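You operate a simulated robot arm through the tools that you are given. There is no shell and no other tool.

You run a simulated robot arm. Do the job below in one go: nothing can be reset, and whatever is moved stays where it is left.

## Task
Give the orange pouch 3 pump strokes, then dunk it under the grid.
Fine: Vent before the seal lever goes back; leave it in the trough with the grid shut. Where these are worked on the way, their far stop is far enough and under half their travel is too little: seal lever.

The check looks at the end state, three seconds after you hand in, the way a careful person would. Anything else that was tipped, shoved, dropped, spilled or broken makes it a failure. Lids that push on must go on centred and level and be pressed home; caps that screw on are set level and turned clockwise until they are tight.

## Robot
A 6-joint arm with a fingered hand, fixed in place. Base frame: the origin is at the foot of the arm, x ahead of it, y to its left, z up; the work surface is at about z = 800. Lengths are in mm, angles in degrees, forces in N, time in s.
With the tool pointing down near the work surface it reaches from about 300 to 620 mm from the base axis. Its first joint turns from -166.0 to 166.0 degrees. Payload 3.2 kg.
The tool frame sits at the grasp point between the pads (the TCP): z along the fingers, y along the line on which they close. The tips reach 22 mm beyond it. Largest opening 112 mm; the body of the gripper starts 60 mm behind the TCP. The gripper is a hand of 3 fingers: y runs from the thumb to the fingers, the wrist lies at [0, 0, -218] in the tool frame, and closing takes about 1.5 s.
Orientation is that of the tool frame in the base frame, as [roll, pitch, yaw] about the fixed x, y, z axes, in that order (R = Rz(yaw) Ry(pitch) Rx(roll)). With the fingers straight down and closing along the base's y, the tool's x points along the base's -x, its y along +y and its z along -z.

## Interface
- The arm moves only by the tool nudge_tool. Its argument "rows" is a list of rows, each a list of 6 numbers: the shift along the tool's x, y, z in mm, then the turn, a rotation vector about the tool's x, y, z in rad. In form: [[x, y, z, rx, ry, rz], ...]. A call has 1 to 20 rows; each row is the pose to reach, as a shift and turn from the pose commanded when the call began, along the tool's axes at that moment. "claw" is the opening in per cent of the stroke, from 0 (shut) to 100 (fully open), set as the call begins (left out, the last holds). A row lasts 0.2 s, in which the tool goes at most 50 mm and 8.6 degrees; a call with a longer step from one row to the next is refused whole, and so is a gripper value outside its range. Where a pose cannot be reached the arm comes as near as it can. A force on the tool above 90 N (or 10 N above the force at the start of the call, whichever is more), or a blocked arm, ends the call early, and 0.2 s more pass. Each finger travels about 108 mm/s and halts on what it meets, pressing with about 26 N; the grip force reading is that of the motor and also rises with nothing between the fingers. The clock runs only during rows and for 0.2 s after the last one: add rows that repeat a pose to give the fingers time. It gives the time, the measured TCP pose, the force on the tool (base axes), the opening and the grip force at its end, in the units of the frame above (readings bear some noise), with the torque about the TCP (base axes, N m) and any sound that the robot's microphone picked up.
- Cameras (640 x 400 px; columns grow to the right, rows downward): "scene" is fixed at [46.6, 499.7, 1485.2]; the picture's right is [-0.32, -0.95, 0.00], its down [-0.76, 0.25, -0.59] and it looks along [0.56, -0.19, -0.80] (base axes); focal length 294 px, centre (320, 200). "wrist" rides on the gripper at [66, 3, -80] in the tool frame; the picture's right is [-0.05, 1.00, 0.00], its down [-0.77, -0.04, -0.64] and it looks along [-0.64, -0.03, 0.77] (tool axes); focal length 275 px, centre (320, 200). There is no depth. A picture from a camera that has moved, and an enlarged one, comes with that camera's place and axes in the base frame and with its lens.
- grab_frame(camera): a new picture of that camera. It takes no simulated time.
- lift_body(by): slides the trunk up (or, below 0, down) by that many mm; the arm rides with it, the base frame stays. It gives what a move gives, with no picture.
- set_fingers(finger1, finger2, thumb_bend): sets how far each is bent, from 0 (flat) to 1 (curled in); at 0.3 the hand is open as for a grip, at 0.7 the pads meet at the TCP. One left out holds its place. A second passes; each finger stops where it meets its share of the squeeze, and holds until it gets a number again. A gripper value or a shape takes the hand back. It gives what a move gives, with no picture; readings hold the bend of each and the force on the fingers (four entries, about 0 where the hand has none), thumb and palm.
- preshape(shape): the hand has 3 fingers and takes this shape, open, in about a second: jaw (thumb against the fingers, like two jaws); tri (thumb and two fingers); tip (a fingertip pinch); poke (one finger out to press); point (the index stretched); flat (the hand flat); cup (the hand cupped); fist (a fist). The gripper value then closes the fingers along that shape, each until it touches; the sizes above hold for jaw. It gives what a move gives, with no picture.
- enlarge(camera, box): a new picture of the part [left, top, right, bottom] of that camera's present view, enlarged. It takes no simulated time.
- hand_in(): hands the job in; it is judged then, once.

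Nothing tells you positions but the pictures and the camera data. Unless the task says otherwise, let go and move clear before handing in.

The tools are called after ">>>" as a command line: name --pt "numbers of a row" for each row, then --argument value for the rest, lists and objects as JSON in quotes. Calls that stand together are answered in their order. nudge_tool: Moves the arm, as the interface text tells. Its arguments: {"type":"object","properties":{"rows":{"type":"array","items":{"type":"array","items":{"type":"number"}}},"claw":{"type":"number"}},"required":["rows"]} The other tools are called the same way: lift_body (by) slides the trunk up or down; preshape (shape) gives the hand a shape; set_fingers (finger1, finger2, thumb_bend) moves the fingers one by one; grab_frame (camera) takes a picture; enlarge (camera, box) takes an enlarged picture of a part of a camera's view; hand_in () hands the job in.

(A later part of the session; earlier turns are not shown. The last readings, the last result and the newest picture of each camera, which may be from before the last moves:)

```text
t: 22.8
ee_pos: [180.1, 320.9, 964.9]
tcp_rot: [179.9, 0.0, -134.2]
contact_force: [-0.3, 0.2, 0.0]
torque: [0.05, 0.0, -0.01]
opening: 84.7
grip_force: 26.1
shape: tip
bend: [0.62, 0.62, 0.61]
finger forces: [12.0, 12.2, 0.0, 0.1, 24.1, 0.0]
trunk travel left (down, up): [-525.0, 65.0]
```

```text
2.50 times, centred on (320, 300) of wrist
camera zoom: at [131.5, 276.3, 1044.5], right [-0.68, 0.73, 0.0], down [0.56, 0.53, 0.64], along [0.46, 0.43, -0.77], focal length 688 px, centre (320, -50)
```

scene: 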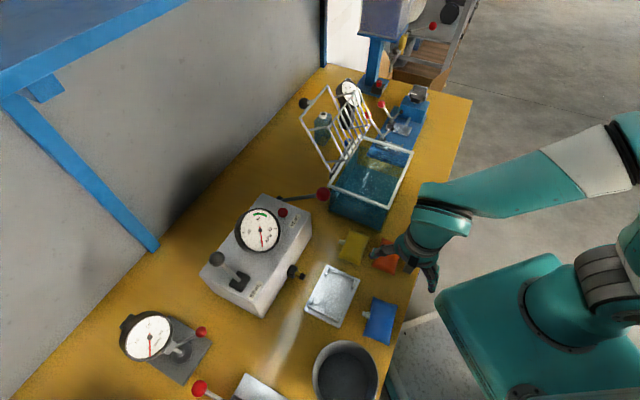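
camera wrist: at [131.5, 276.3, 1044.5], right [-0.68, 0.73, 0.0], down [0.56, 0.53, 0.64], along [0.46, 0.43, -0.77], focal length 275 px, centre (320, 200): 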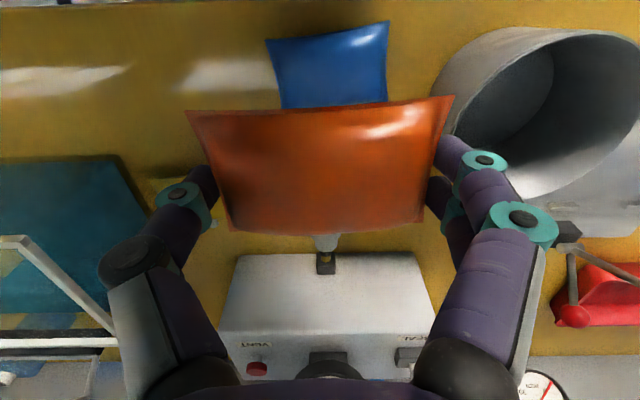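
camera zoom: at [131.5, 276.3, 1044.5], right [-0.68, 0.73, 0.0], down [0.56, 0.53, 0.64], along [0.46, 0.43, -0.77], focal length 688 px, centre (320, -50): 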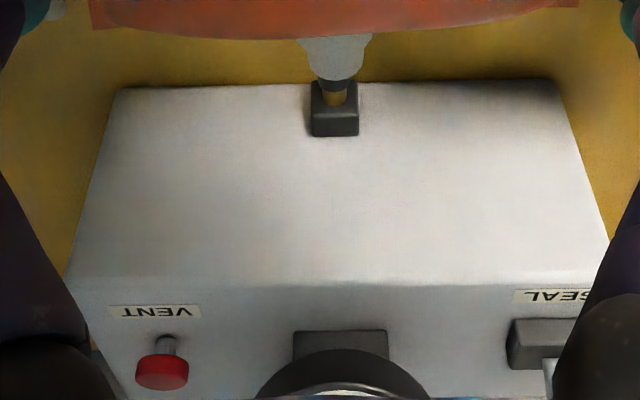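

From the earlier views the nest centre works out at about (261, 400), long axis near -44.5°, with the port on its centre line. I move above the nest at z≈905 and check alignment with the scene camera.

>>> nudge_tool --pt "-25 -1 0 0 0 0" --pt "-55 -2 0 0 0 0" --pt "-85 -3 10 0 0 0" --pt "-115 -4 30 0 0 0" --pt "-115 -4 60 0 0 0" --pt "-115 -4 60 0 0 0" --claw 66

>>> enlarge --camera "scene" --box '[270, 200, 400, 330]'

>>> grab_frame --camera "wrist"

```text
t: 24.2
ee_pos: [262.2, 400.8, 903.9]
tcp_rot: [180.0, 0.0, -134.2]
contact_force: [-0.6, 0.8, 0.3]
torque: [-0.01, 0.0, 0.02]
opening: 84.4
grip_force: 25.9
shape: tip
bend: [0.62, 0.62, 0.61]
finger forces: [12.0, 12.0, 0.1, 0.0, 24.1, 0.0]
trunk travel left (down, up): [-525.0, 65.0]
```

```text
3.08 times, centred on (335, 265) of scene
camera zoom: at [46.6, 499.7, 1485.2], right [-0.32, -0.95, 0.0], down [-0.76, 0.25, -0.59], along [0.56, -0.19, -0.8], focal length 903 px, centre (274, 0)
```

zoom: 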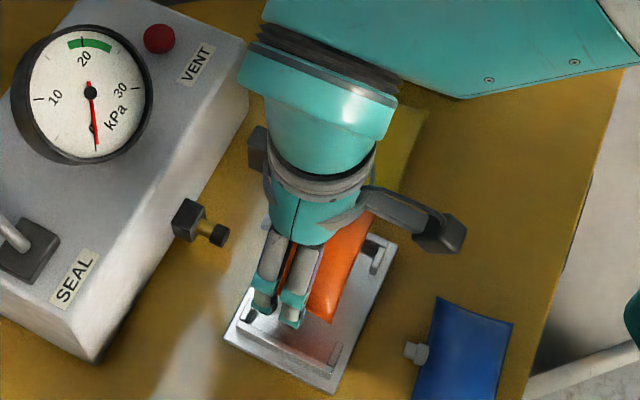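

```text
taken
camera wrist: at [215.2, 357.0, 983.9], right [-0.68, 0.73, 0.0], down [0.56, 0.53, 0.64], along [0.46, 0.43, -0.77], focal length 275 px, centre (320, 200)
```

wrist: 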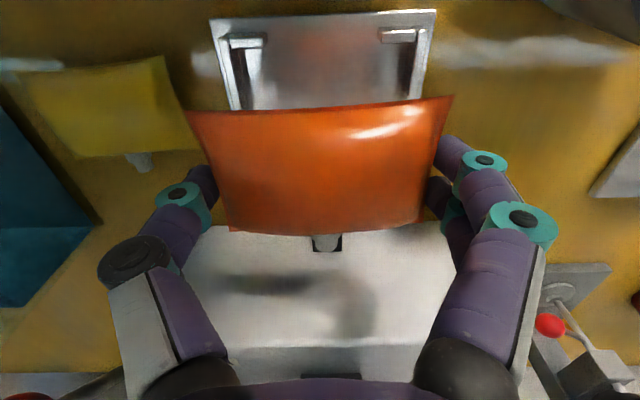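

The nest's near half shows above the pouch in the wrist view. I zoom in to compare the walls with the pouch's ends.

>>> enlarge --camera "wrist" --box '[190, 0, 460, 170]'

>>> enlarge --camera "scene" --box '[305, 255, 365, 325]'

```text
2.35 times, centred on (325, 85) of wrist
camera zoom: at [215.2, 357.0, 983.9], right [-0.68, 0.73, 0.0], down [0.56, 0.53, 0.64], along [0.46, 0.43, -0.77], focal length 648 px, centre (308, 471)
```

zoom: 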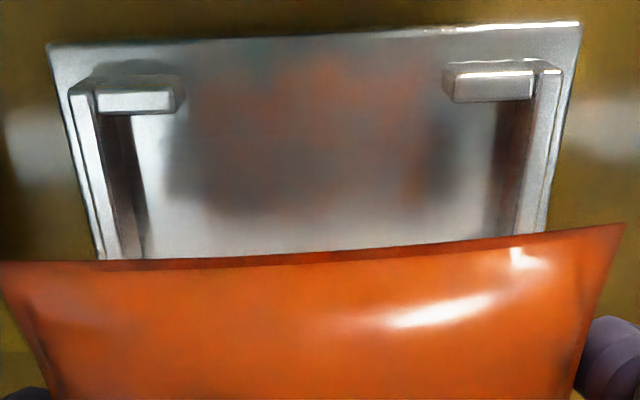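

```text
5.71 times, centred on (335, 290) of scene
camera zoom: at [46.6, 499.7, 1485.2], right [-0.32, -0.95, 0.0], down [-0.76, 0.25, -0.59], along [0.56, -0.19, -0.8], focal length 1677 px, centre (234, -314)
```

zoom: 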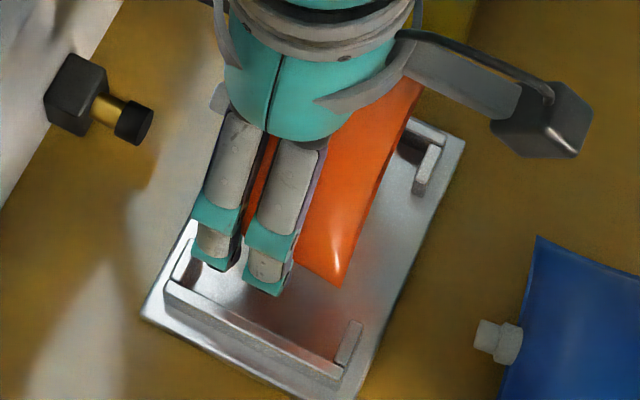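

The inner walls are about 101 mm apart against the 89 mm pouch, so there is room. The nest centre lies about 1.5 mm towards the finger side, so I correct that and lower in steps while watching the force.

>>> nudge_tool --pt "0 1.5 10 0 0 0" --pt "0 1.5 25 0 0 0" --pt "0 1.5 40 0 0 0" --pt "0 1.5 50 0 0 0" --pt "0 1.5 56 0 0 0" --pt "0 1.5 56 0 0 0" --claw 66

>>> grab_frame --camera "wrist"

>>> enlarge --camera "scene" --box '[300, 250, 370, 320]'

```text
t: 25.6
ee_pos: [261.5, 401.7, 847.5]
tcp_rot: [-180.0, -0.1, -134.2]
contact_force: [-0.6, 0.1, 0.0]
torque: [-0.05, 0.0, -0.02]
opening: 84.8
grip_force: 26.0
shape: tip
bend: [0.62, 0.62, 0.61]
finger forces: [12.0, 11.9, 0.1, 0.0, 24.0, 0.0]
trunk travel left (down, up): [-525.0, 65.0]
```

```text
taken
camera wrist: at [213.6, 357.9, 927.3], right [-0.68, 0.73, 0.0], down [0.56, 0.53, 0.64], along [0.46, 0.43, -0.77], focal length 275 px, centre (320, 200)
```

wrist: 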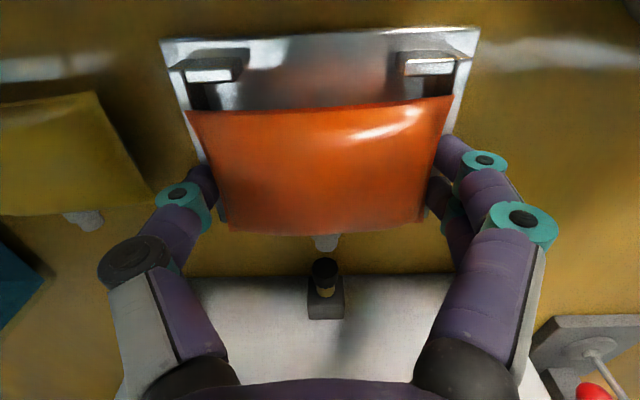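

```text
5.71 times, centred on (335, 285) of scene
camera zoom: at [46.6, 499.7, 1485.2], right [-0.32, -0.95, 0.0], down [-0.76, 0.25, -0.59], along [0.56, -0.19, -0.8], focal length 1677 px, centre (234, -286)
```

zoom: 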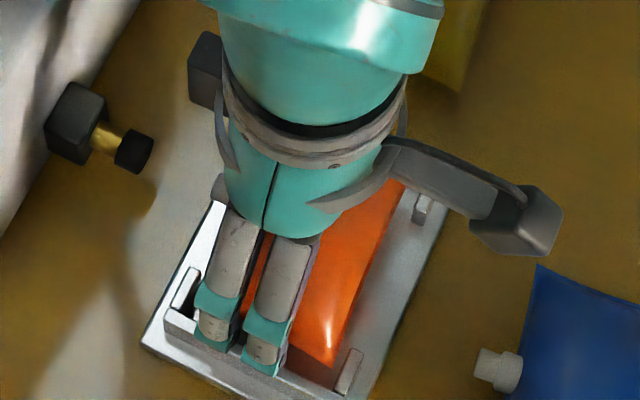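

Everything lines up: the pouch sits inside the walls and the spout points straight at the plunger. I lower another 5 mm and check for contact.

>>> nudge_tool --pt "0 0 2.5 0 0 0" --pt "0 0 5 0 0 0" --pt "0 0 5 0 0 0" --claw 66

>>> enlarge --camera "wrist" --box '[140, 20, 500, 260]'

```text
t: 26.4
ee_pos: [261.8, 400.3, 845.0]
tcp_rot: [179.9, 0.4, -134.1]
contact_force: [4.1, 3.1, 37.5]
torque: [0.25, 0.23, -0.15]
opening: 84.1
grip_force: 26.2
shape: tip
bend: [0.63, 0.62, 0.61]
finger forces: [23.4, 21.1, 0.0, 0.0, 38.2, 0.1]
trunk travel left (down, up): [-525.0, 65.0]
```

```text
1.67 times, centred on (320, 140) of wrist
camera zoom: at [213.4, 357.0, 925.3], right [-0.68, 0.73, 0.0], down [0.56, 0.52, 0.64], along [0.47, 0.44, -0.77], focal length 459 px, centre (320, 300)
```

zoom: 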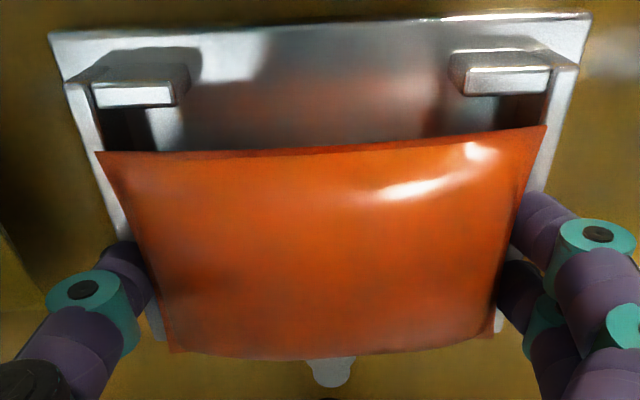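

There was contact at z≈845 (37 N up), so the tips are probably on the nest wall tops. I back off 3 mm and open just enough to drop the pouch the last few millimetres.

>>> nudge_tool --pt "0 0 -2 0 0 0" --pt "0 0 -3.5 0 0 0" --pt "0 0 -3.5 0 0 0" --claw 66

>>> nudge_tool --pt "0 0 0 0 0 0" --pt "0 0 0 0 0 0" --pt "0 0 0 0 0 0" --claw 90

>>> enlarge --camera "wrist" --box '[140, 20, 500, 260]'

>>> enlarge --camera "scene" --box '[300, 250, 370, 320]'

```text
t: 27.2
ee_pos: [261.0, 401.2, 845.8]
tcp_rot: [-179.9, -0.1, -134.1]
contact_force: [2.8, 1.7, 13.2]
torque: [0.46, 0.35, -0.14]
opening: 84.1
grip_force: 25.6
shape: tip
bend: [0.63, 0.62, 0.61]
finger forces: [17.4, 19.5, 0.0, 0.0, 25.5, 0.0]
trunk travel left (down, up): [-525.0, 65.0]
```

```text
t: 28.0
ee_pos: [261.2, 401.5, 845.3]
tcp_rot: [180.0, -0.1, -134.2]
contact_force: [-0.7, -0.3, -0.2]
torque: [0.0, 0.01, 0.02]
opening: 100.4
grip_force: 0.0
shape: tip
bend: [0.48, 0.48, 0.44]
finger forces: [0.3, 0.1, 0.0, 0.0, 0.1, 0.1]
trunk travel left (down, up): [-525.0, 65.0]
```

```text
1.67 times, centred on (320, 140) of wrist
camera zoom: at [213.0, 357.8, 925.6], right [-0.68, 0.73, 0.0], down [0.56, 0.53, 0.63], along [0.46, 0.43, -0.77], focal length 459 px, centre (320, 300)
```

zoom: 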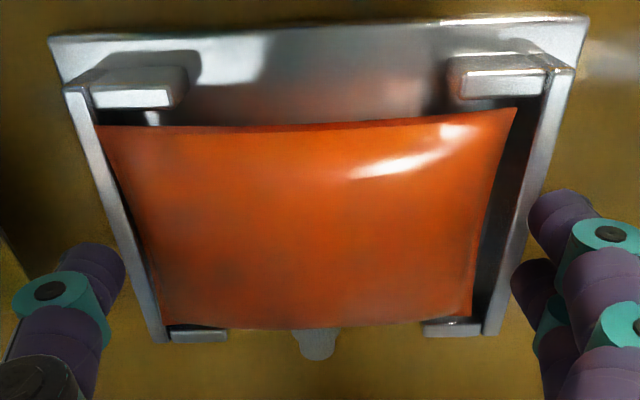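

```text
5.71 times, centred on (335, 285) of scene
camera zoom: at [46.6, 499.7, 1485.2], right [-0.32, -0.95, 0.0], down [-0.76, 0.25, -0.59], along [0.56, -0.19, -0.8], focal length 1677 px, centre (234, -286)
```

zoom: 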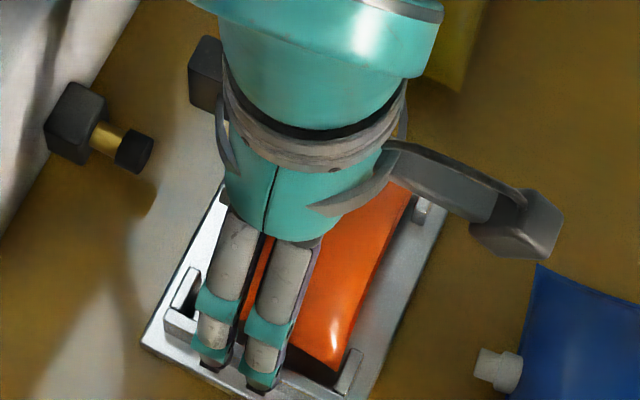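

The pouch has settled in the nest, centred, with the spout towards the plunger. I raise straight up, check it, then swing towards the seal lever.

>>> nudge_tool --pt "0 0 -10 0 0 0" --pt "0 0 -40 0 0 0" --pt "0 0 -85 0 0 0" --pt "0 0 -130 0 0 0" --pt "0 0 -175 0 0 0" --pt "0 0 -215 0 0 0" --pt "0 0 -215 0 0 0" --claw 92

>>> grab_frame --camera "wrist"

>>> enlarge --camera "scene" --box '[190, 190, 350, 330]'

```text
t: 29.6
ee_pos: [261.2, 401.9, 1060.1]
tcp_rot: [-180.0, -0.2, -134.2]
contact_force: [-0.7, 0.4, 0.4]
torque: [0.01, -0.04, -0.03]
opening: 102.8
grip_force: 0.1
shape: tip
bend: [0.45, 0.45, 0.41]
finger forces: [0.0, 0.0, 0.1, 0.1, 0.0, 0.0]
trunk travel left (down, up): [-525.0, 65.0]
```

```text
taken
camera wrist: at [213.4, 358.1, 1141.3], right [-0.68, 0.73, 0.0], down [0.56, 0.53, 0.64], along [0.46, 0.43, -0.77], focal length 275 px, centre (320, 200)
```

wrist: 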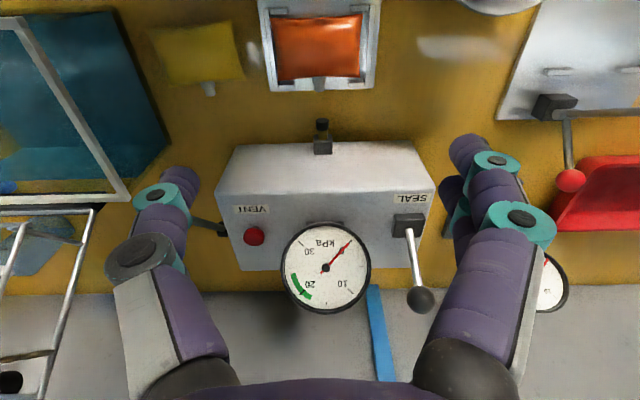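

```text
2.86 times, centred on (270, 260) of scene
camera zoom: at [46.6, 499.7, 1485.2], right [-0.32, -0.95, 0.0], down [-0.76, 0.25, -0.59], along [0.56, -0.19, -0.8], focal length 838 px, centre (463, 29)
```

zoom: 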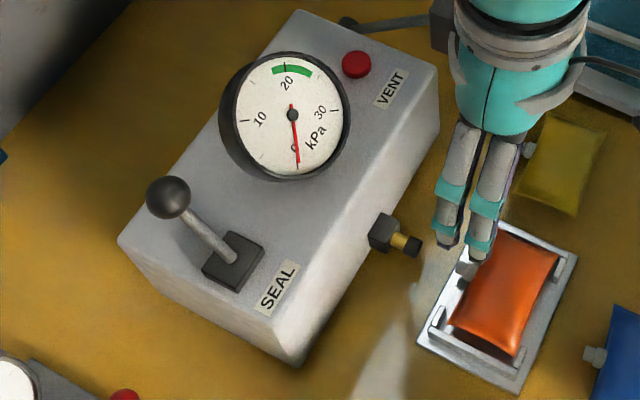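

The gauge reads 0 and the pouch sits well in the nest. I now place the seal-lever ball at about (330, 606, 986), leaning back about 27° over its pivot near (302, 581, 918). I'll go to a tilted pre-grasp in front of it, gripping along the box's length.

>>> preshape --shape "jaw"

>>> nudge_tool --pt "-20 13 0 0 -0.1 0" --pt "-42 27 0 0 -0.2 0" --pt "-64 41 0 0 -0.3 0" --pt "-86 55 0 0 -0.4 0" --pt "-108 69 3 0 -0.5 0" --pt "-128 82 8 0 -0.6 0" --pt "-146.6 93.7 12.6 0 -0.663 0" --pt "-146.6 93.7 12.6 0 -0.663 0" --pt "-146.6 93.7 12.6 0 -0.663 0" --claw 55

>>> grab_frame --camera "wrist"

>>> grab_frame --camera "scene"

```text
t: 30.5
ee_pos: [261.5, 403.0, 1059.9]
tcp_rot: [-179.9, -0.1, -134.2]
contact_force: [0.2, 0.3, 0.2]
torque: [-0.01, -0.02, 0.03]
opening: 111.8
grip_force: 0.1
shape: jaw
bend: [0.3, 0.3, 0.3]
finger forces: [0.0, 0.1, 0.0, 0.0, 0.0, 0.0]
trunk travel left (down, up): [-525.0, 65.0]
```

```text
t: 32.5
ee_pos: [296.9, 572.5, 1048.6]
tcp_rot: [-180.0, 37.9, -134.2]
contact_force: [0.1, -0.2, 0.5]
torque: [0.02, -0.01, 0.02]
opening: 62.2
grip_force: 0.0
shape: jaw
bend: [0.72, 0.72, 0.7]
finger forces: [0.0, 0.0, 0.1, 0.1, 0.0, 0.0]
trunk travel left (down, up): [-525.0, 65.0]
```

```text
taken
camera wrist: at [223.9, 503.2, 1070.8], right [-0.69, 0.72, 0.03], down [0.18, 0.13, 0.98], along [0.7, 0.68, -0.22], focal length 275 px, centre (320, 200)
```

wrist: 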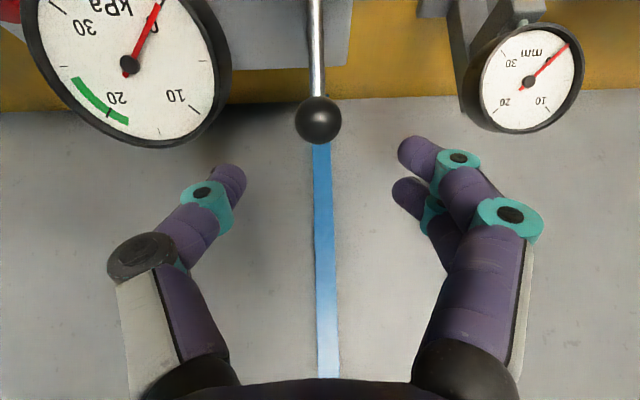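

```text
taken
```

scene: 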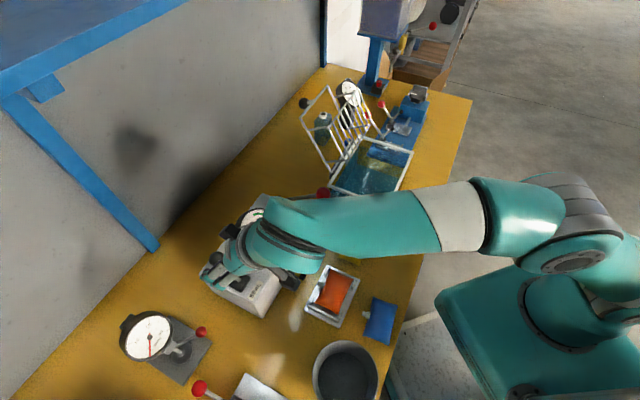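

I have a clean line on the lever: the ball sits about 78 mm straight ahead of the TCP. I narrow the opening to about 45 mm to clear the gauge rim, then advance 70 mm.

>>> nudge_tool --pt "0 0 0 0 0 0" --pt "0 0 0 0 0 0" --pt "0 -1 20 0 0 0" --pt "0 -1 38 0 0 0" --pt "0 -1 54 0 0 0" --pt "0 -1 68 0 0 0" --pt "0 -1 68 0 0 0" --claw 42

>>> grab_frame --camera "wrist"

>>> enlarge --camera "scene" --box '[180, 180, 340, 320]'

```text
t: 34.1
ee_pos: [326.9, 601.5, 996.2]
tcp_rot: [179.9, 37.9, -134.2]
contact_force: [0.2, 0.3, 0.3]
torque: [0.0, 0.01, 0.02]
opening: 47.7
grip_force: 0.1
shape: jaw
bend: [0.73, 0.73, 0.7]
finger forces: [0.1, 0.0, 0.1, 0.0, 0.0, 0.1]
trunk travel left (down, up): [-525.0, 65.0]
```

```text
taken
camera wrist: at [254.2, 532.6, 1017.0], right [-0.69, 0.72, 0.03], down [0.18, 0.13, 0.98], along [0.7, 0.68, -0.22], focal length 275 px, centre (320, 200)
```

wrist: 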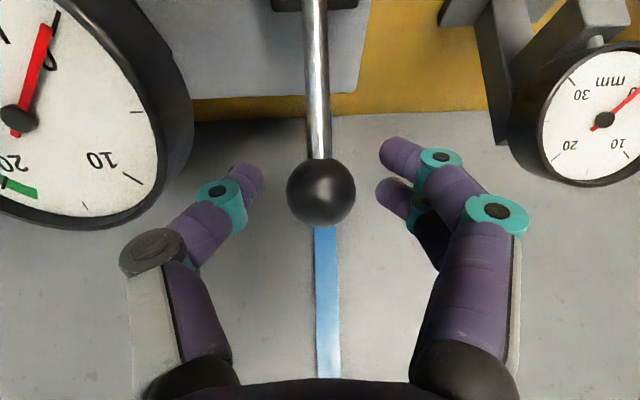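

```text
2.86 times, centred on (260, 250) of scene
camera zoom: at [46.6, 499.7, 1485.2], right [-0.32, -0.95, 0.0], down [-0.76, 0.25, -0.59], along [0.56, -0.19, -0.8], focal length 838 px, centre (491, 57)
```

zoom: 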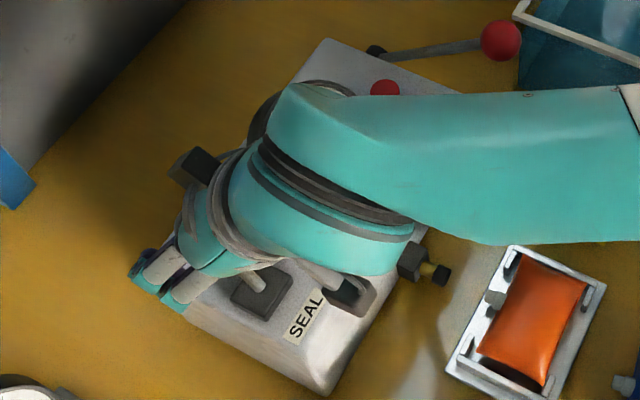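

The ball sits between thumb and fingers, clear of the gauge. I close on it.

>>> nudge_tool --pt "0 0 0 0 0 0" --pt "0 0 0 0 0 0" --pt "0 0 0 0 0 0" --pt "0 0 0 0 0 0" --pt "0 0 0 0 0 0" --claw 10

>>> grab_frame --camera "wrist"

```text
t: 35.3
ee_pos: [328.2, 601.5, 993.5]
tcp_rot: [180.0, 37.8, -134.1]
contact_force: [2.5, -3.4, -7.7]
torque: [-0.02, 0.03, -0.06]
opening: 12.1
grip_force: 25.7
shape: jaw
bend: [0.72, 0.72, 0.72]
finger forces: [11.0, 9.2, 0.0, 0.0, 22.1, 0.0]
trunk travel left (down, up): [-525.0, 65.0]
```

```text
taken
camera wrist: at [255.1, 532.5, 1016.4], right [-0.69, 0.72, 0.03], down [0.18, 0.13, 0.97], along [0.7, 0.68, -0.22], focal length 275 px, centre (320, 200)
```

wrist: 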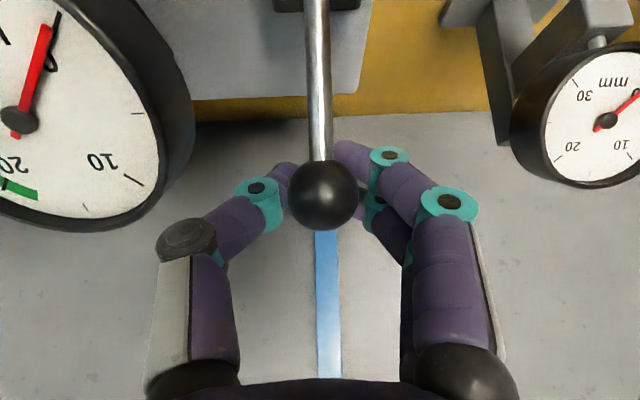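

The opening shows 12 mm, less than the ball's width, so I need to see what the fingers actually hold.

>>> enlarge --camera "wrist" --box '[240, 120, 440, 270]'

>>> enlarge --camera "scene" --box '[200, 220, 290, 300]'

```text
2.67 times, centred on (340, 195) of wrist
camera zoom: at [255.1, 532.5, 1016.4], right [-0.69, 0.72, 0.03], down [0.18, 0.13, 0.97], along [0.7, 0.68, -0.22], focal length 734 px, centre (267, 213)
```

zoom: 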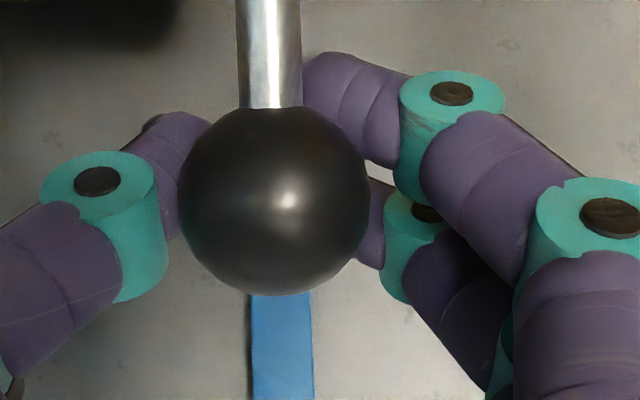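

```text
5.00 times, centred on (245, 260) of scene
camera zoom: at [46.6, 499.7, 1485.2], right [-0.32, -0.95, 0.0], down [-0.76, 0.25, -0.59], along [0.56, -0.19, -0.8], focal length 1467 px, centre (695, -100)
```

zoom: 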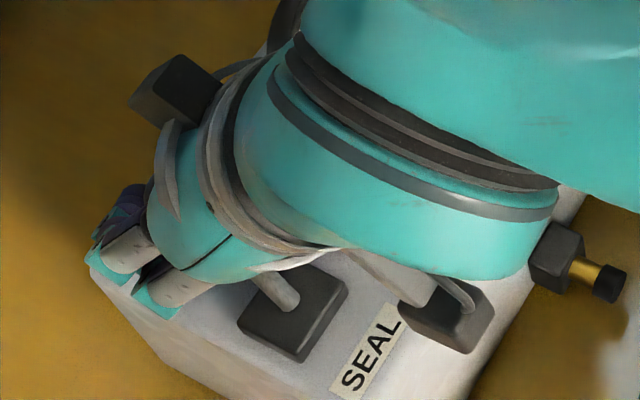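

The thumb and fingers hook around the back of the ball and the rod, which suits pulling towards the robot. I pull along the lever's arc in small steps and watch the forces.

>>> nudge_tool --pt "2.5 0 -5 0 0 0" --pt "5.1 0 -10 0 0 0" --pt "8.3 0 -14.7 0 0 0" --pt "11.5 0 -19.3 0 0 0" --pt "11.5 0 -19.3 0 0 0" --claw 10

>>> grab_frame --camera "wrist"

```text
t: 36.5
ee_pos: [312.9, 587.7, 1003.4]
tcp_rot: [179.9, 38.0, -134.3]
contact_force: [0.6, 0.2, 0.4]
torque: [-0.04, 0.01, 0.01]
opening: 5.5
grip_force: 25.8
shape: jaw
bend: [0.74, 0.75, 0.75]
finger forces: [0.0, 0.1, 0.0, 0.1, 0.0, 0.1]
trunk travel left (down, up): [-525.0, 65.0]
```

```text
taken
camera wrist: at [239.2, 517.4, 1025.5], right [-0.69, 0.72, 0.03], down [0.18, 0.13, 0.98], along [0.7, 0.68, -0.22], focal length 275 px, centre (320, 200)
```

wrist: 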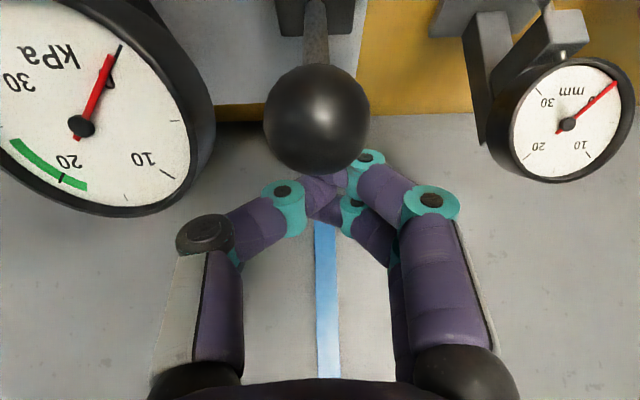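

The lever has swung forward: the ball is now on the front side at about the same height. I check the lever and plunger with the scene camera.

>>> enlarge --camera "scene" --box '[200, 210, 350, 330]'

```text
3.33 times, centred on (275, 270) of scene
camera zoom: at [46.6, 499.7, 1485.2], right [-0.32, -0.95, 0.0], down [-0.76, 0.25, -0.59], along [0.56, -0.19, -0.8], focal length 978 px, centre (470, -33)
```

zoom: 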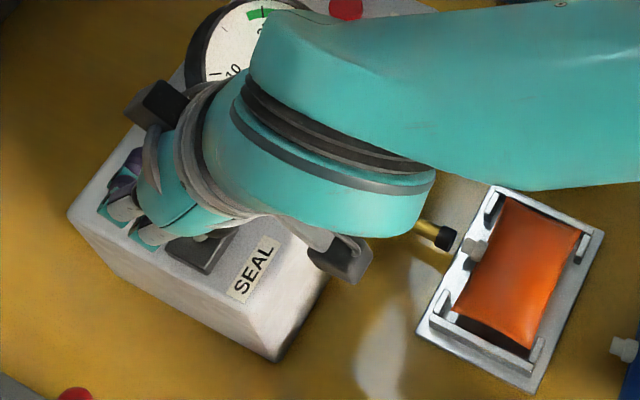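

The plunger has moved out about 30 mm but still sits roughly 12 mm short of the spout, so the lever isn't at its far stop yet. I keep pulling along the arc in small steps.

>>> nudge_tool --pt "3.3 0 -0.7 0 0 0" --pt "6.6 0 -1.3 0 0 0" --pt "10 0 -2 0 0 0" --pt "10 0 -2 0 0 0" --claw 5

>>> grab_frame --camera "wrist"

>>> enlarge --camera "scene" --box '[200, 210, 350, 330]'

```text
t: 37.5
ee_pos: [304.9, 580.4, 998.1]
tcp_rot: [180.0, 38.0, -134.2]
contact_force: [-0.2, 0.3, 0.6]
torque: [-0.01, -0.01, 0.0]
opening: 5.5
grip_force: 0.0
shape: jaw
bend: [0.71, 0.71, 0.7]
finger forces: [0.1, 0.0, 0.1, 0.1, 0.1, 0.0]
trunk travel left (down, up): [-525.0, 65.0]
```

```text
taken
camera wrist: at [232.6, 510.5, 1020.8], right [-0.69, 0.72, 0.03], down [0.18, 0.13, 0.98], along [0.7, 0.68, -0.22], focal length 275 px, centre (320, 200)
```

wrist: 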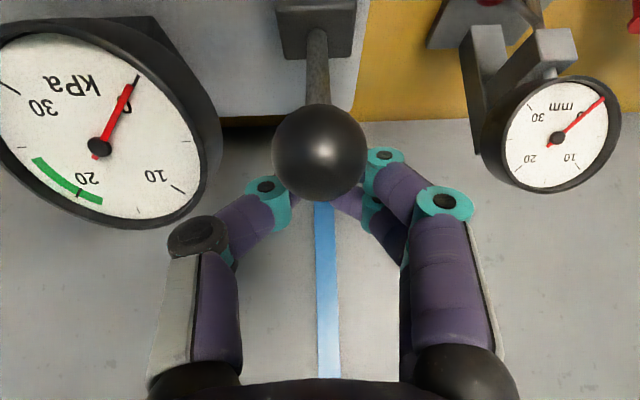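

```text
3.33 times, centred on (275, 270) of scene
camera zoom: at [46.6, 499.7, 1485.2], right [-0.32, -0.95, 0.0], down [-0.76, 0.25, -0.59], along [0.56, -0.19, -0.8], focal length 978 px, centre (470, -33)
```

zoom: 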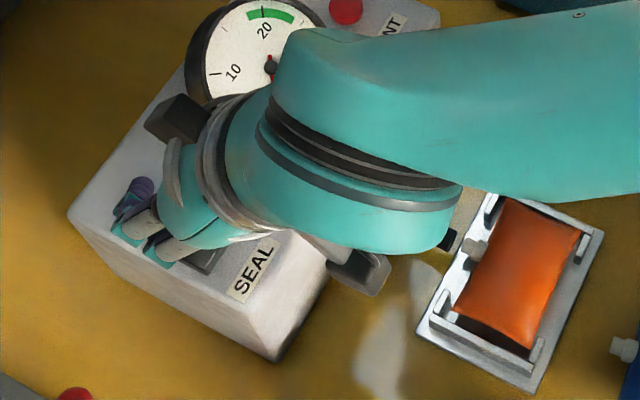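

The ball hasn't moved yet, since the fingers were only closing the gap behind it. I continue pulling in small steps.

>>> nudge_tool --pt "4 0 -0.5 0 0 0" --pt "8 0 -1 0 0 0" --pt "12 0 -1.5 0 0 0" --pt "12 0 -1.5 0 0 0" --claw 5

>>> grab_frame --camera "wrist"

>>> enlarge --camera "scene" --box '[200, 210, 350, 330]'

```text
t: 38.5
ee_pos: [298.5, 572.9, 994.1]
tcp_rot: [-180.0, 37.9, -134.2]
contact_force: [0.1, 0.6, 0.2]
torque: [0.02, 0.01, 0.02]
opening: 5.3
grip_force: 0.0
shape: jaw
bend: [0.71, 0.71, 0.7]
finger forces: [0.0, 0.0, 0.1, 0.0, 0.1, 0.0]
trunk travel left (down, up): [-525.0, 65.0]
```

```text
taken
camera wrist: at [225.7, 503.0, 1014.8], right [-0.69, 0.72, 0.03], down [0.18, 0.13, 0.98], along [0.7, 0.68, -0.22], focal length 275 px, centre (320, 200)
```

wrist: 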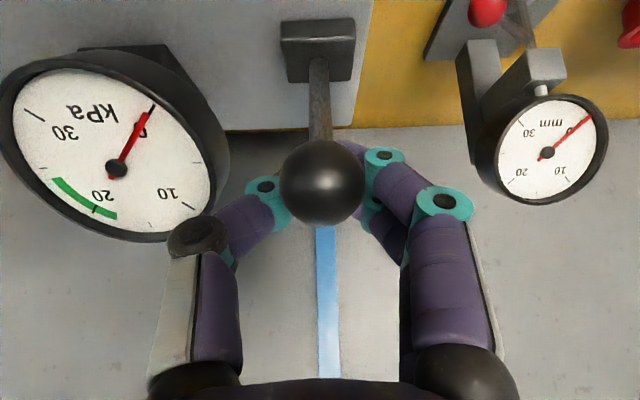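

```text
3.33 times, centred on (275, 270) of scene
camera zoom: at [46.6, 499.7, 1485.2], right [-0.32, -0.95, 0.0], down [-0.76, 0.25, -0.59], along [0.56, -0.19, -0.8], focal length 978 px, centre (470, -33)
```

zoom: 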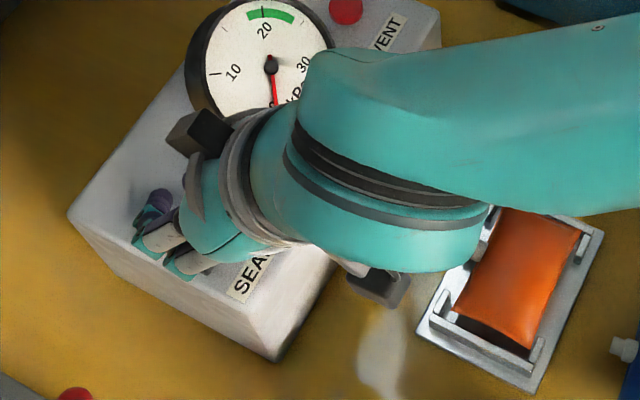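

Still no contact and the lever hasn't moved. I keep advancing carefully until the fingers meet the rod.

>>> nudge_tool --pt "3 0 0 0 0 0" --pt "6 0 0 0 0 0" --pt "9 0 0 0 0 0" --pt "12 0 0 0 0 0" --pt "12 0 0 0 0 0" --claw 3

>>> grab_frame --camera "wrist"

```text
t: 39.7
ee_pos: [292.3, 565.9, 984.6]
tcp_rot: [179.9, 37.9, -134.2]
contact_force: [0.7, 2.0, 0.7]
torque: [0.03, 0.01, 0.02]
opening: 3.8
grip_force: 0.0
shape: jaw
bend: [0.7, 0.71, 0.7]
finger forces: [1.2, 0.1, 0.0, 0.1, 1.0, 0.0]
trunk travel left (down, up): [-525.0, 65.0]
```

```text
taken
camera wrist: at [218.9, 496.3, 1006.9], right [-0.69, 0.72, 0.03], down [0.18, 0.13, 0.98], along [0.7, 0.68, -0.22], focal length 275 px, centre (320, 200)
```

wrist: 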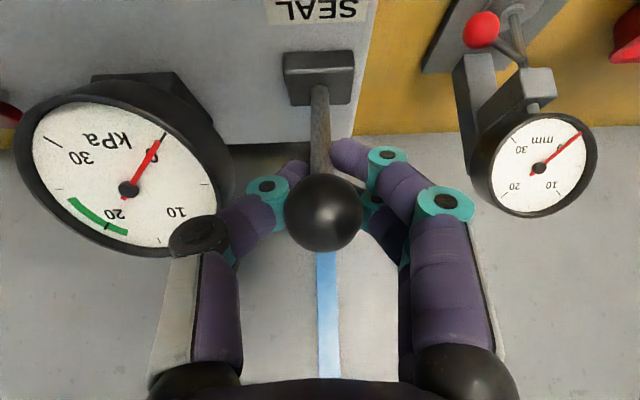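

First light contact with the rod. I continue pulling forward and watch the force.

>>> nudge_tool --pt "3 0 0 0 0 0" --pt "6 0 0 0 0 0" --pt "9 0 0 0 0 0" --pt "9 0 0 0 0 0" --claw 3

>>> grab_frame --camera "wrist"

>>> enlarge --camera "scene" --box '[200, 210, 350, 330]'

```text
t: 40.7
ee_pos: [286.9, 561.2, 979.6]
tcp_rot: [179.9, 37.9, -134.2]
contact_force: [1.0, -0.4, 0.4]
torque: [-0.02, 0.0, -0.02]
opening: 3.6
grip_force: 0.0
shape: jaw
bend: [0.7, 0.71, 0.7]
finger forces: [0.1, 0.3, 0.1, 0.0, 0.6, 0.0]
trunk travel left (down, up): [-525.0, 65.0]
```

```text
taken
camera wrist: at [214.2, 491.0, 1001.3], right [-0.69, 0.72, 0.03], down [0.18, 0.13, 0.98], along [0.7, 0.68, -0.22], focal length 275 px, centre (320, 200)
```

wrist: 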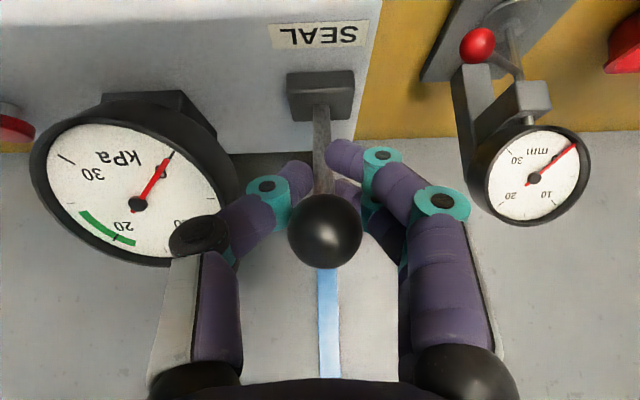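

```text
3.33 times, centred on (275, 270) of scene
camera zoom: at [46.6, 499.7, 1485.2], right [-0.32, -0.95, 0.0], down [-0.76, 0.25, -0.59], along [0.56, -0.19, -0.8], focal length 978 px, centre (470, -33)
```

zoom: 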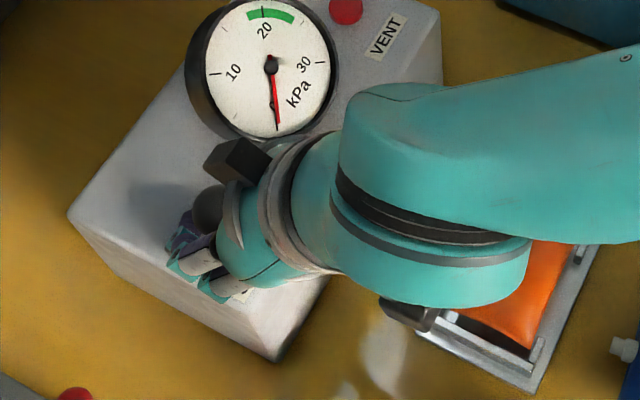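

By re-triangulating I find the ball at (285, 562, 990), roughly the mirror image of its start, so it may already be at its far stop. To test it I open, centre on the ball, grip it properly and pull gently.

>>> nudge_tool --pt "0 0 0 0 0 0" --pt "0 0 0 0 0 0" --pt "-2 0 -5 0 0 0" --pt "-4 0 -10 0 0 0" --pt "-6 0 -15 0 0 0" --pt "-6 0 -15 0 0 0" --claw 40

>>> enlarge --camera "wrist" --box '[160, 60, 480, 300]'

```text
t: 42.1
ee_pos: [283.5, 558.3, 993.9]
tcp_rot: [179.9, 37.9, -134.2]
contact_force: [-0.1, 0.1, 0.8]
torque: [-0.02, 0.0, 0.0]
opening: 44.4
grip_force: 0.0
shape: jaw
bend: [0.73, 0.73, 0.7]
finger forces: [0.0, 0.1, 0.0, 0.1, 0.1, 0.0]
trunk travel left (down, up): [-525.0, 65.0]
```

```text
1.67 times, centred on (320, 180) of wrist
camera zoom: at [210.3, 488.3, 1017.0], right [-0.69, 0.72, 0.03], down [0.18, 0.13, 0.98], along [0.7, 0.68, -0.22], focal length 459 px, centre (320, 233)
```

zoom: 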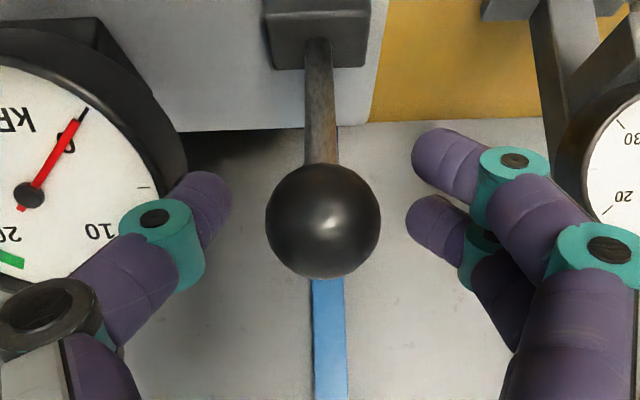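

The ball is now centred on the grasp point. I close on it.

>>> nudge_tool --pt "0 0 3 0 0 0" --pt "0 0 3 0 0 0" --pt "0 0 3 0 0 0" --pt "0 0 3 0 0 0" --pt "0 0 3 0 0 0" --claw 12

>>> enlarge --camera "wrist" --box '[160, 60, 480, 300]'

```text
t: 43.3
ee_pos: [285.9, 560.0, 990.8]
tcp_rot: [-179.9, 37.8, -134.2]
contact_force: [4.5, 0.9, -10.3]
torque: [-0.02, 0.04, -0.01]
opening: 9.3
grip_force: 25.6
shape: jaw
bend: [0.71, 0.72, 0.72]
finger forces: [11.2, 10.1, 0.0, 0.1, 23.7, 0.0]
trunk travel left (down, up): [-525.0, 65.0]
```

```text
1.67 times, centred on (320, 180) of wrist
camera zoom: at [213.2, 490.4, 1013.5], right [-0.69, 0.72, 0.03], down [0.18, 0.13, 0.97], along [0.7, 0.68, -0.22], focal length 459 px, centre (320, 233)
```

zoom: 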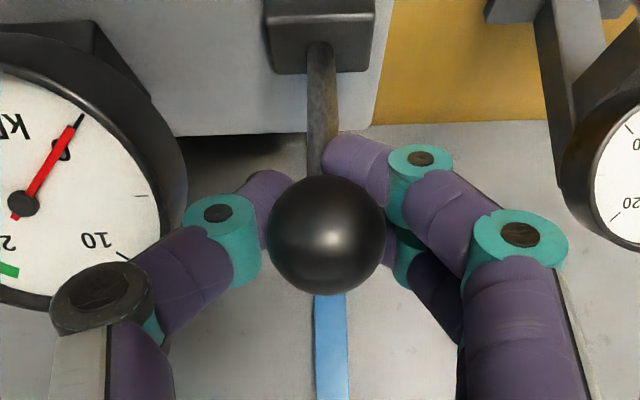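

The grip on the ball is good (11, 10 and 24 N). I pull gently further along the arc to see whether it's at a stop.

>>> nudge_tool --pt "2 0 -0.6 0 0 0" --pt "4 0 -1.3 0 0 0" --pt "6 0 -2 0 0 0" --pt "6 0 -2 0 0 0" --claw 12

>>> enlarge --camera "wrist" --box '[160, 60, 480, 300]'

>>> enlarge --camera "scene" --box '[200, 210, 350, 330]'

```text
t: 44.3
ee_pos: [284.3, 558.0, 988.9]
tcp_rot: [179.9, 37.9, -134.1]
contact_force: [20.5, 19.0, -1.0]
torque: [0.15, -0.17, 0.01]
opening: 8.6
grip_force: 25.5
shape: jaw
bend: [0.71, 0.71, 0.72]
finger forces: [8.8, 16.2, 0.0, 0.0, 20.7, 0.1]
trunk travel left (down, up): [-525.0, 65.0]
```

```text
1.67 times, centred on (320, 180) of wrist
camera zoom: at [211.6, 488.1, 1011.8], right [-0.69, 0.72, 0.03], down [0.18, 0.13, 0.98], along [0.7, 0.68, -0.22], focal length 459 px, centre (320, 233)
```

zoom: 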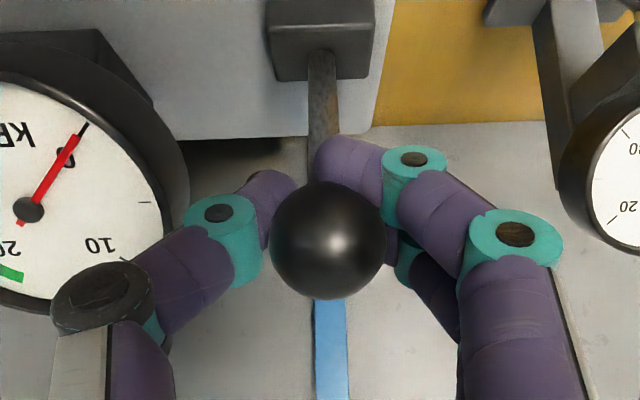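

```text
3.33 times, centred on (275, 270) of scene
camera zoom: at [46.6, 499.7, 1485.2], right [-0.32, -0.95, 0.0], down [-0.76, 0.25, -0.59], along [0.56, -0.19, -0.8], focal length 978 px, centre (470, -33)
```

zoom: 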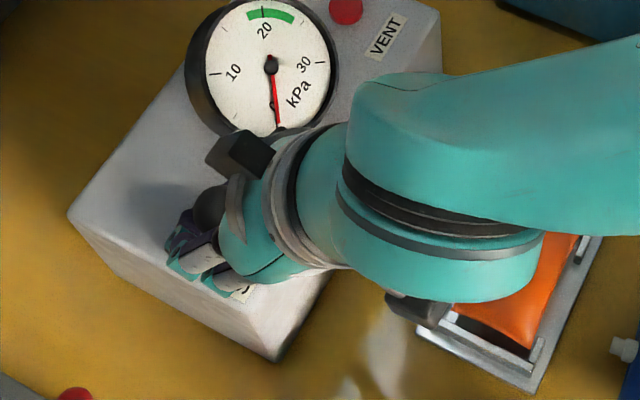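

The lever resists with 28 N, so it is at its far stop. I ease off, open and back away along the approach line to inspect the plunger and spout.

>>> nudge_tool --pt "-4 0 1 0 0 0" --pt "-4 0 1 0 0 0" --claw 12

>>> nudge_tool --pt "0 0 0 0 0 0" --pt "0 0 0 0 0 0" --pt "0 0 -5 0 0 0" --pt "0 0 -30 0 0 0" --pt "0 0 -65 0 0 0" --pt "0 0 -100 0 0 0" --pt "0 0 -100 0 0 0" --claw 44

>>> grab_frame --camera "wrist"

>>> grab_frame --camera "scene"

```text
t: 44.9
ee_pos: [284.7, 559.2, 990.1]
tcp_rot: [-179.9, 37.7, -134.1]
contact_force: [11.4, 6.9, -6.4]
torque: [0.02, -0.03, -0.02]
opening: 8.6
grip_force: 26.5
shape: jaw
bend: [0.71, 0.71, 0.72]
finger forces: [14.3, 12.6, 0.0, 0.0, 22.9, 0.1]
trunk travel left (down, up): [-525.0, 65.0]
```

```text
t: 46.5
ee_pos: [240.1, 514.1, 1070.1]
tcp_rot: [179.9, 37.9, -134.2]
contact_force: [0.7, -0.1, 0.2]
torque: [0.02, -0.02, -0.01]
opening: 48.5
grip_force: 0.0
shape: jaw
bend: [0.73, 0.73, 0.7]
finger forces: [0.0, 0.1, 0.0, 0.0, 0.0, 0.1]
trunk travel left (down, up): [-525.0, 65.0]
```

```text
taken
camera wrist: at [167.7, 444.4, 1092.9], right [-0.69, 0.72, 0.03], down [0.18, 0.13, 0.98], along [0.7, 0.68, -0.22], focal length 275 px, centre (320, 200)
```

wrist: 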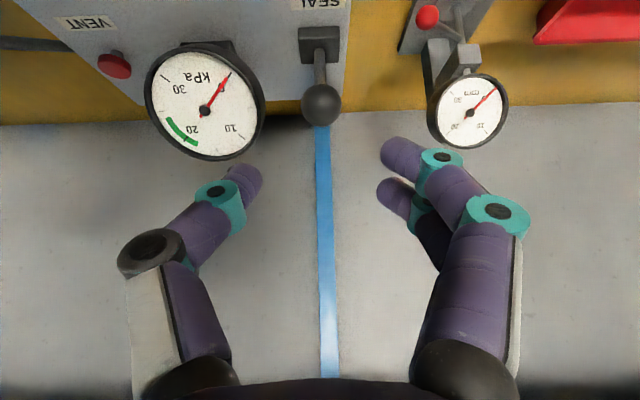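

```text
taken
```

scene: 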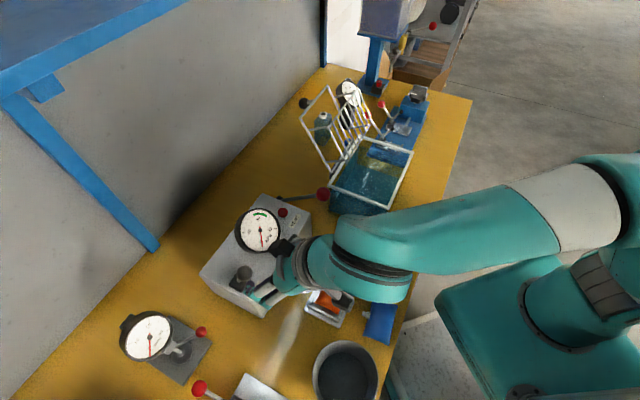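

The arm hides the port here. I level the tool and return to the overview pose above the nest to look at the plunger and spout.

>>> nudge_tool --pt "8 -13 -12 0 0.1 0" --pt "17 -27 -20 0 0.2 0" --pt "26 -41 -26 0 0.3 0" --pt "35 -56 -30 0 0.42 0" --pt "44 -70 -32 0 0.54 0" --pt "52 -83 -32.4 0 0.63 0" --pt "58 -93 -32.4 0 0.663 0" --pt "58 -93 -32.4 0 0.663 0" --claw 60

>>> grab_frame --camera "wrist"

>>> enlarge --camera "scene" --box '[250, 230, 370, 330]'

```text
t: 48.3
ee_pos: [261.0, 402.2, 1060.4]
tcp_rot: [180.0, -0.1, -134.3]
contact_force: [0.2, -0.9, 0.1]
torque: [0.0, -0.01, 0.02]
opening: 66.8
grip_force: 0.0
shape: jaw
bend: [0.71, 0.71, 0.71]
finger forces: [0.1, 0.1, 0.0, 0.1, 0.1, 0.1]
trunk travel left (down, up): [-525.0, 65.0]
```

```text
taken
camera wrist: at [213.1, 357.6, 1140.9], right [-0.68, 0.73, 0.0], down [0.56, 0.53, 0.63], along [0.46, 0.43, -0.77], focal length 275 px, centre (320, 200)
```

wrist: 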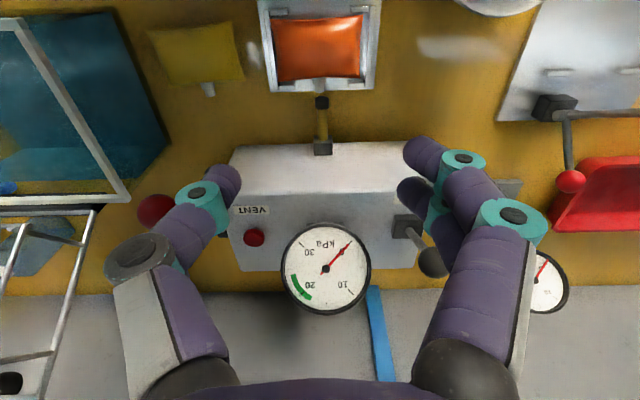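

```text
4.00 times, centred on (310, 280) of scene
camera zoom: at [46.6, 499.7, 1485.2], right [-0.32, -0.95, 0.0], down [-0.76, 0.25, -0.59], along [0.56, -0.19, -0.8], focal length 1174 px, centre (360, -120)
```

zoom: 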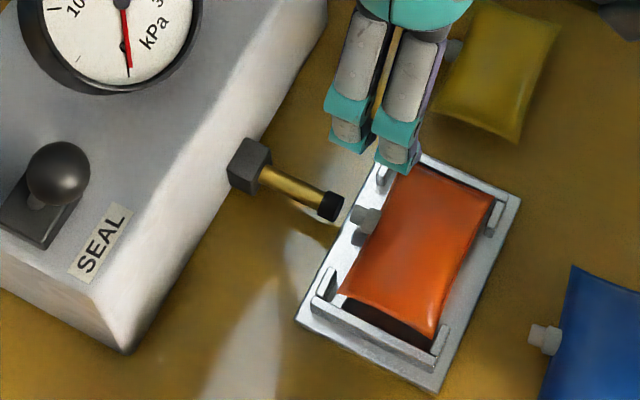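

The plunger is extended and close to the spout. I zoom in to see whether it actually seats.

>>> enlarge --camera "wrist" --box '[260, 0, 390, 160]'

>>> enlarge --camera "scene" --box '[300, 260, 350, 300]'

>>> enlarge --camera "wrist" --box '[295, 60, 350, 110]'

```text
2.50 times, centred on (325, 80) of wrist
camera zoom: at [213.1, 357.6, 1140.9], right [-0.68, 0.73, 0.0], down [0.56, 0.53, 0.63], along [0.46, 0.43, -0.77], focal length 688 px, centre (308, 500)
```

zoom: 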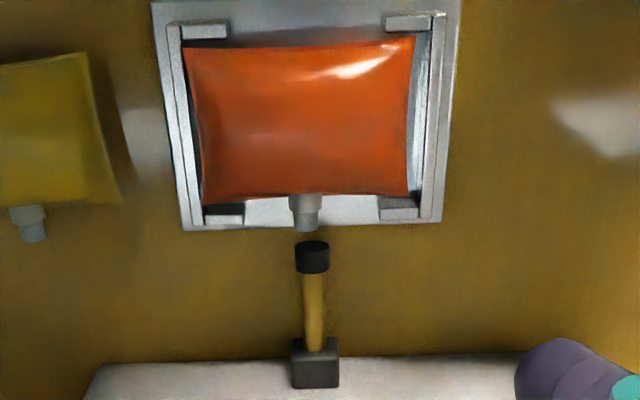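

```text
10.00 times, centred on (325, 280) of scene
camera zoom: at [46.6, 499.7, 1485.2], right [-0.32, -0.95, 0.0], down [-0.76, 0.25, -0.59], along [0.56, -0.19, -0.8], focal length 2935 px, centre (270, -600)
```

zoom: 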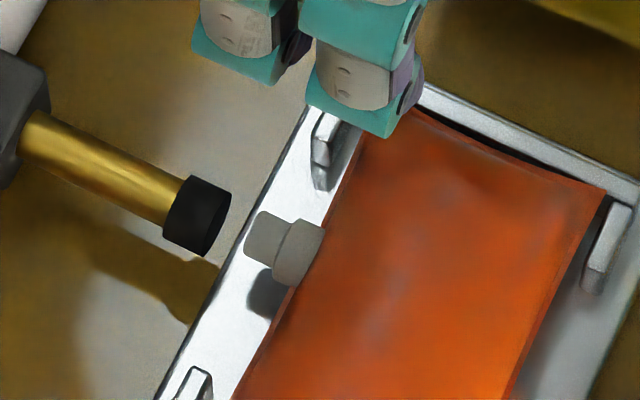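

```text
8.00 times, centred on (322, 85) of wrist
camera zoom: at [213.1, 357.6, 1140.9], right [-0.68, 0.73, 0.0], down [0.56, 0.53, 0.63], along [0.46, 0.43, -0.77], focal length 2202 px, centre (300, 1120)
```

zoom: 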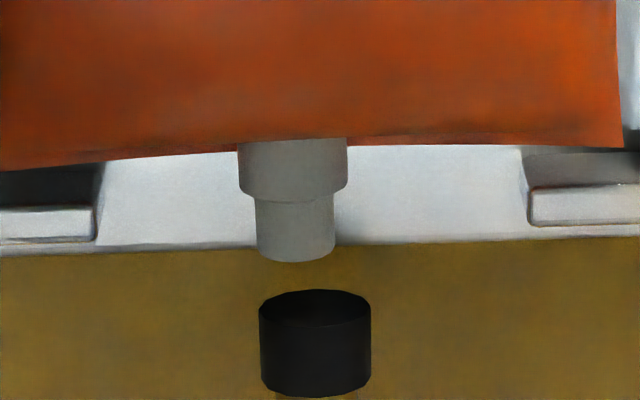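

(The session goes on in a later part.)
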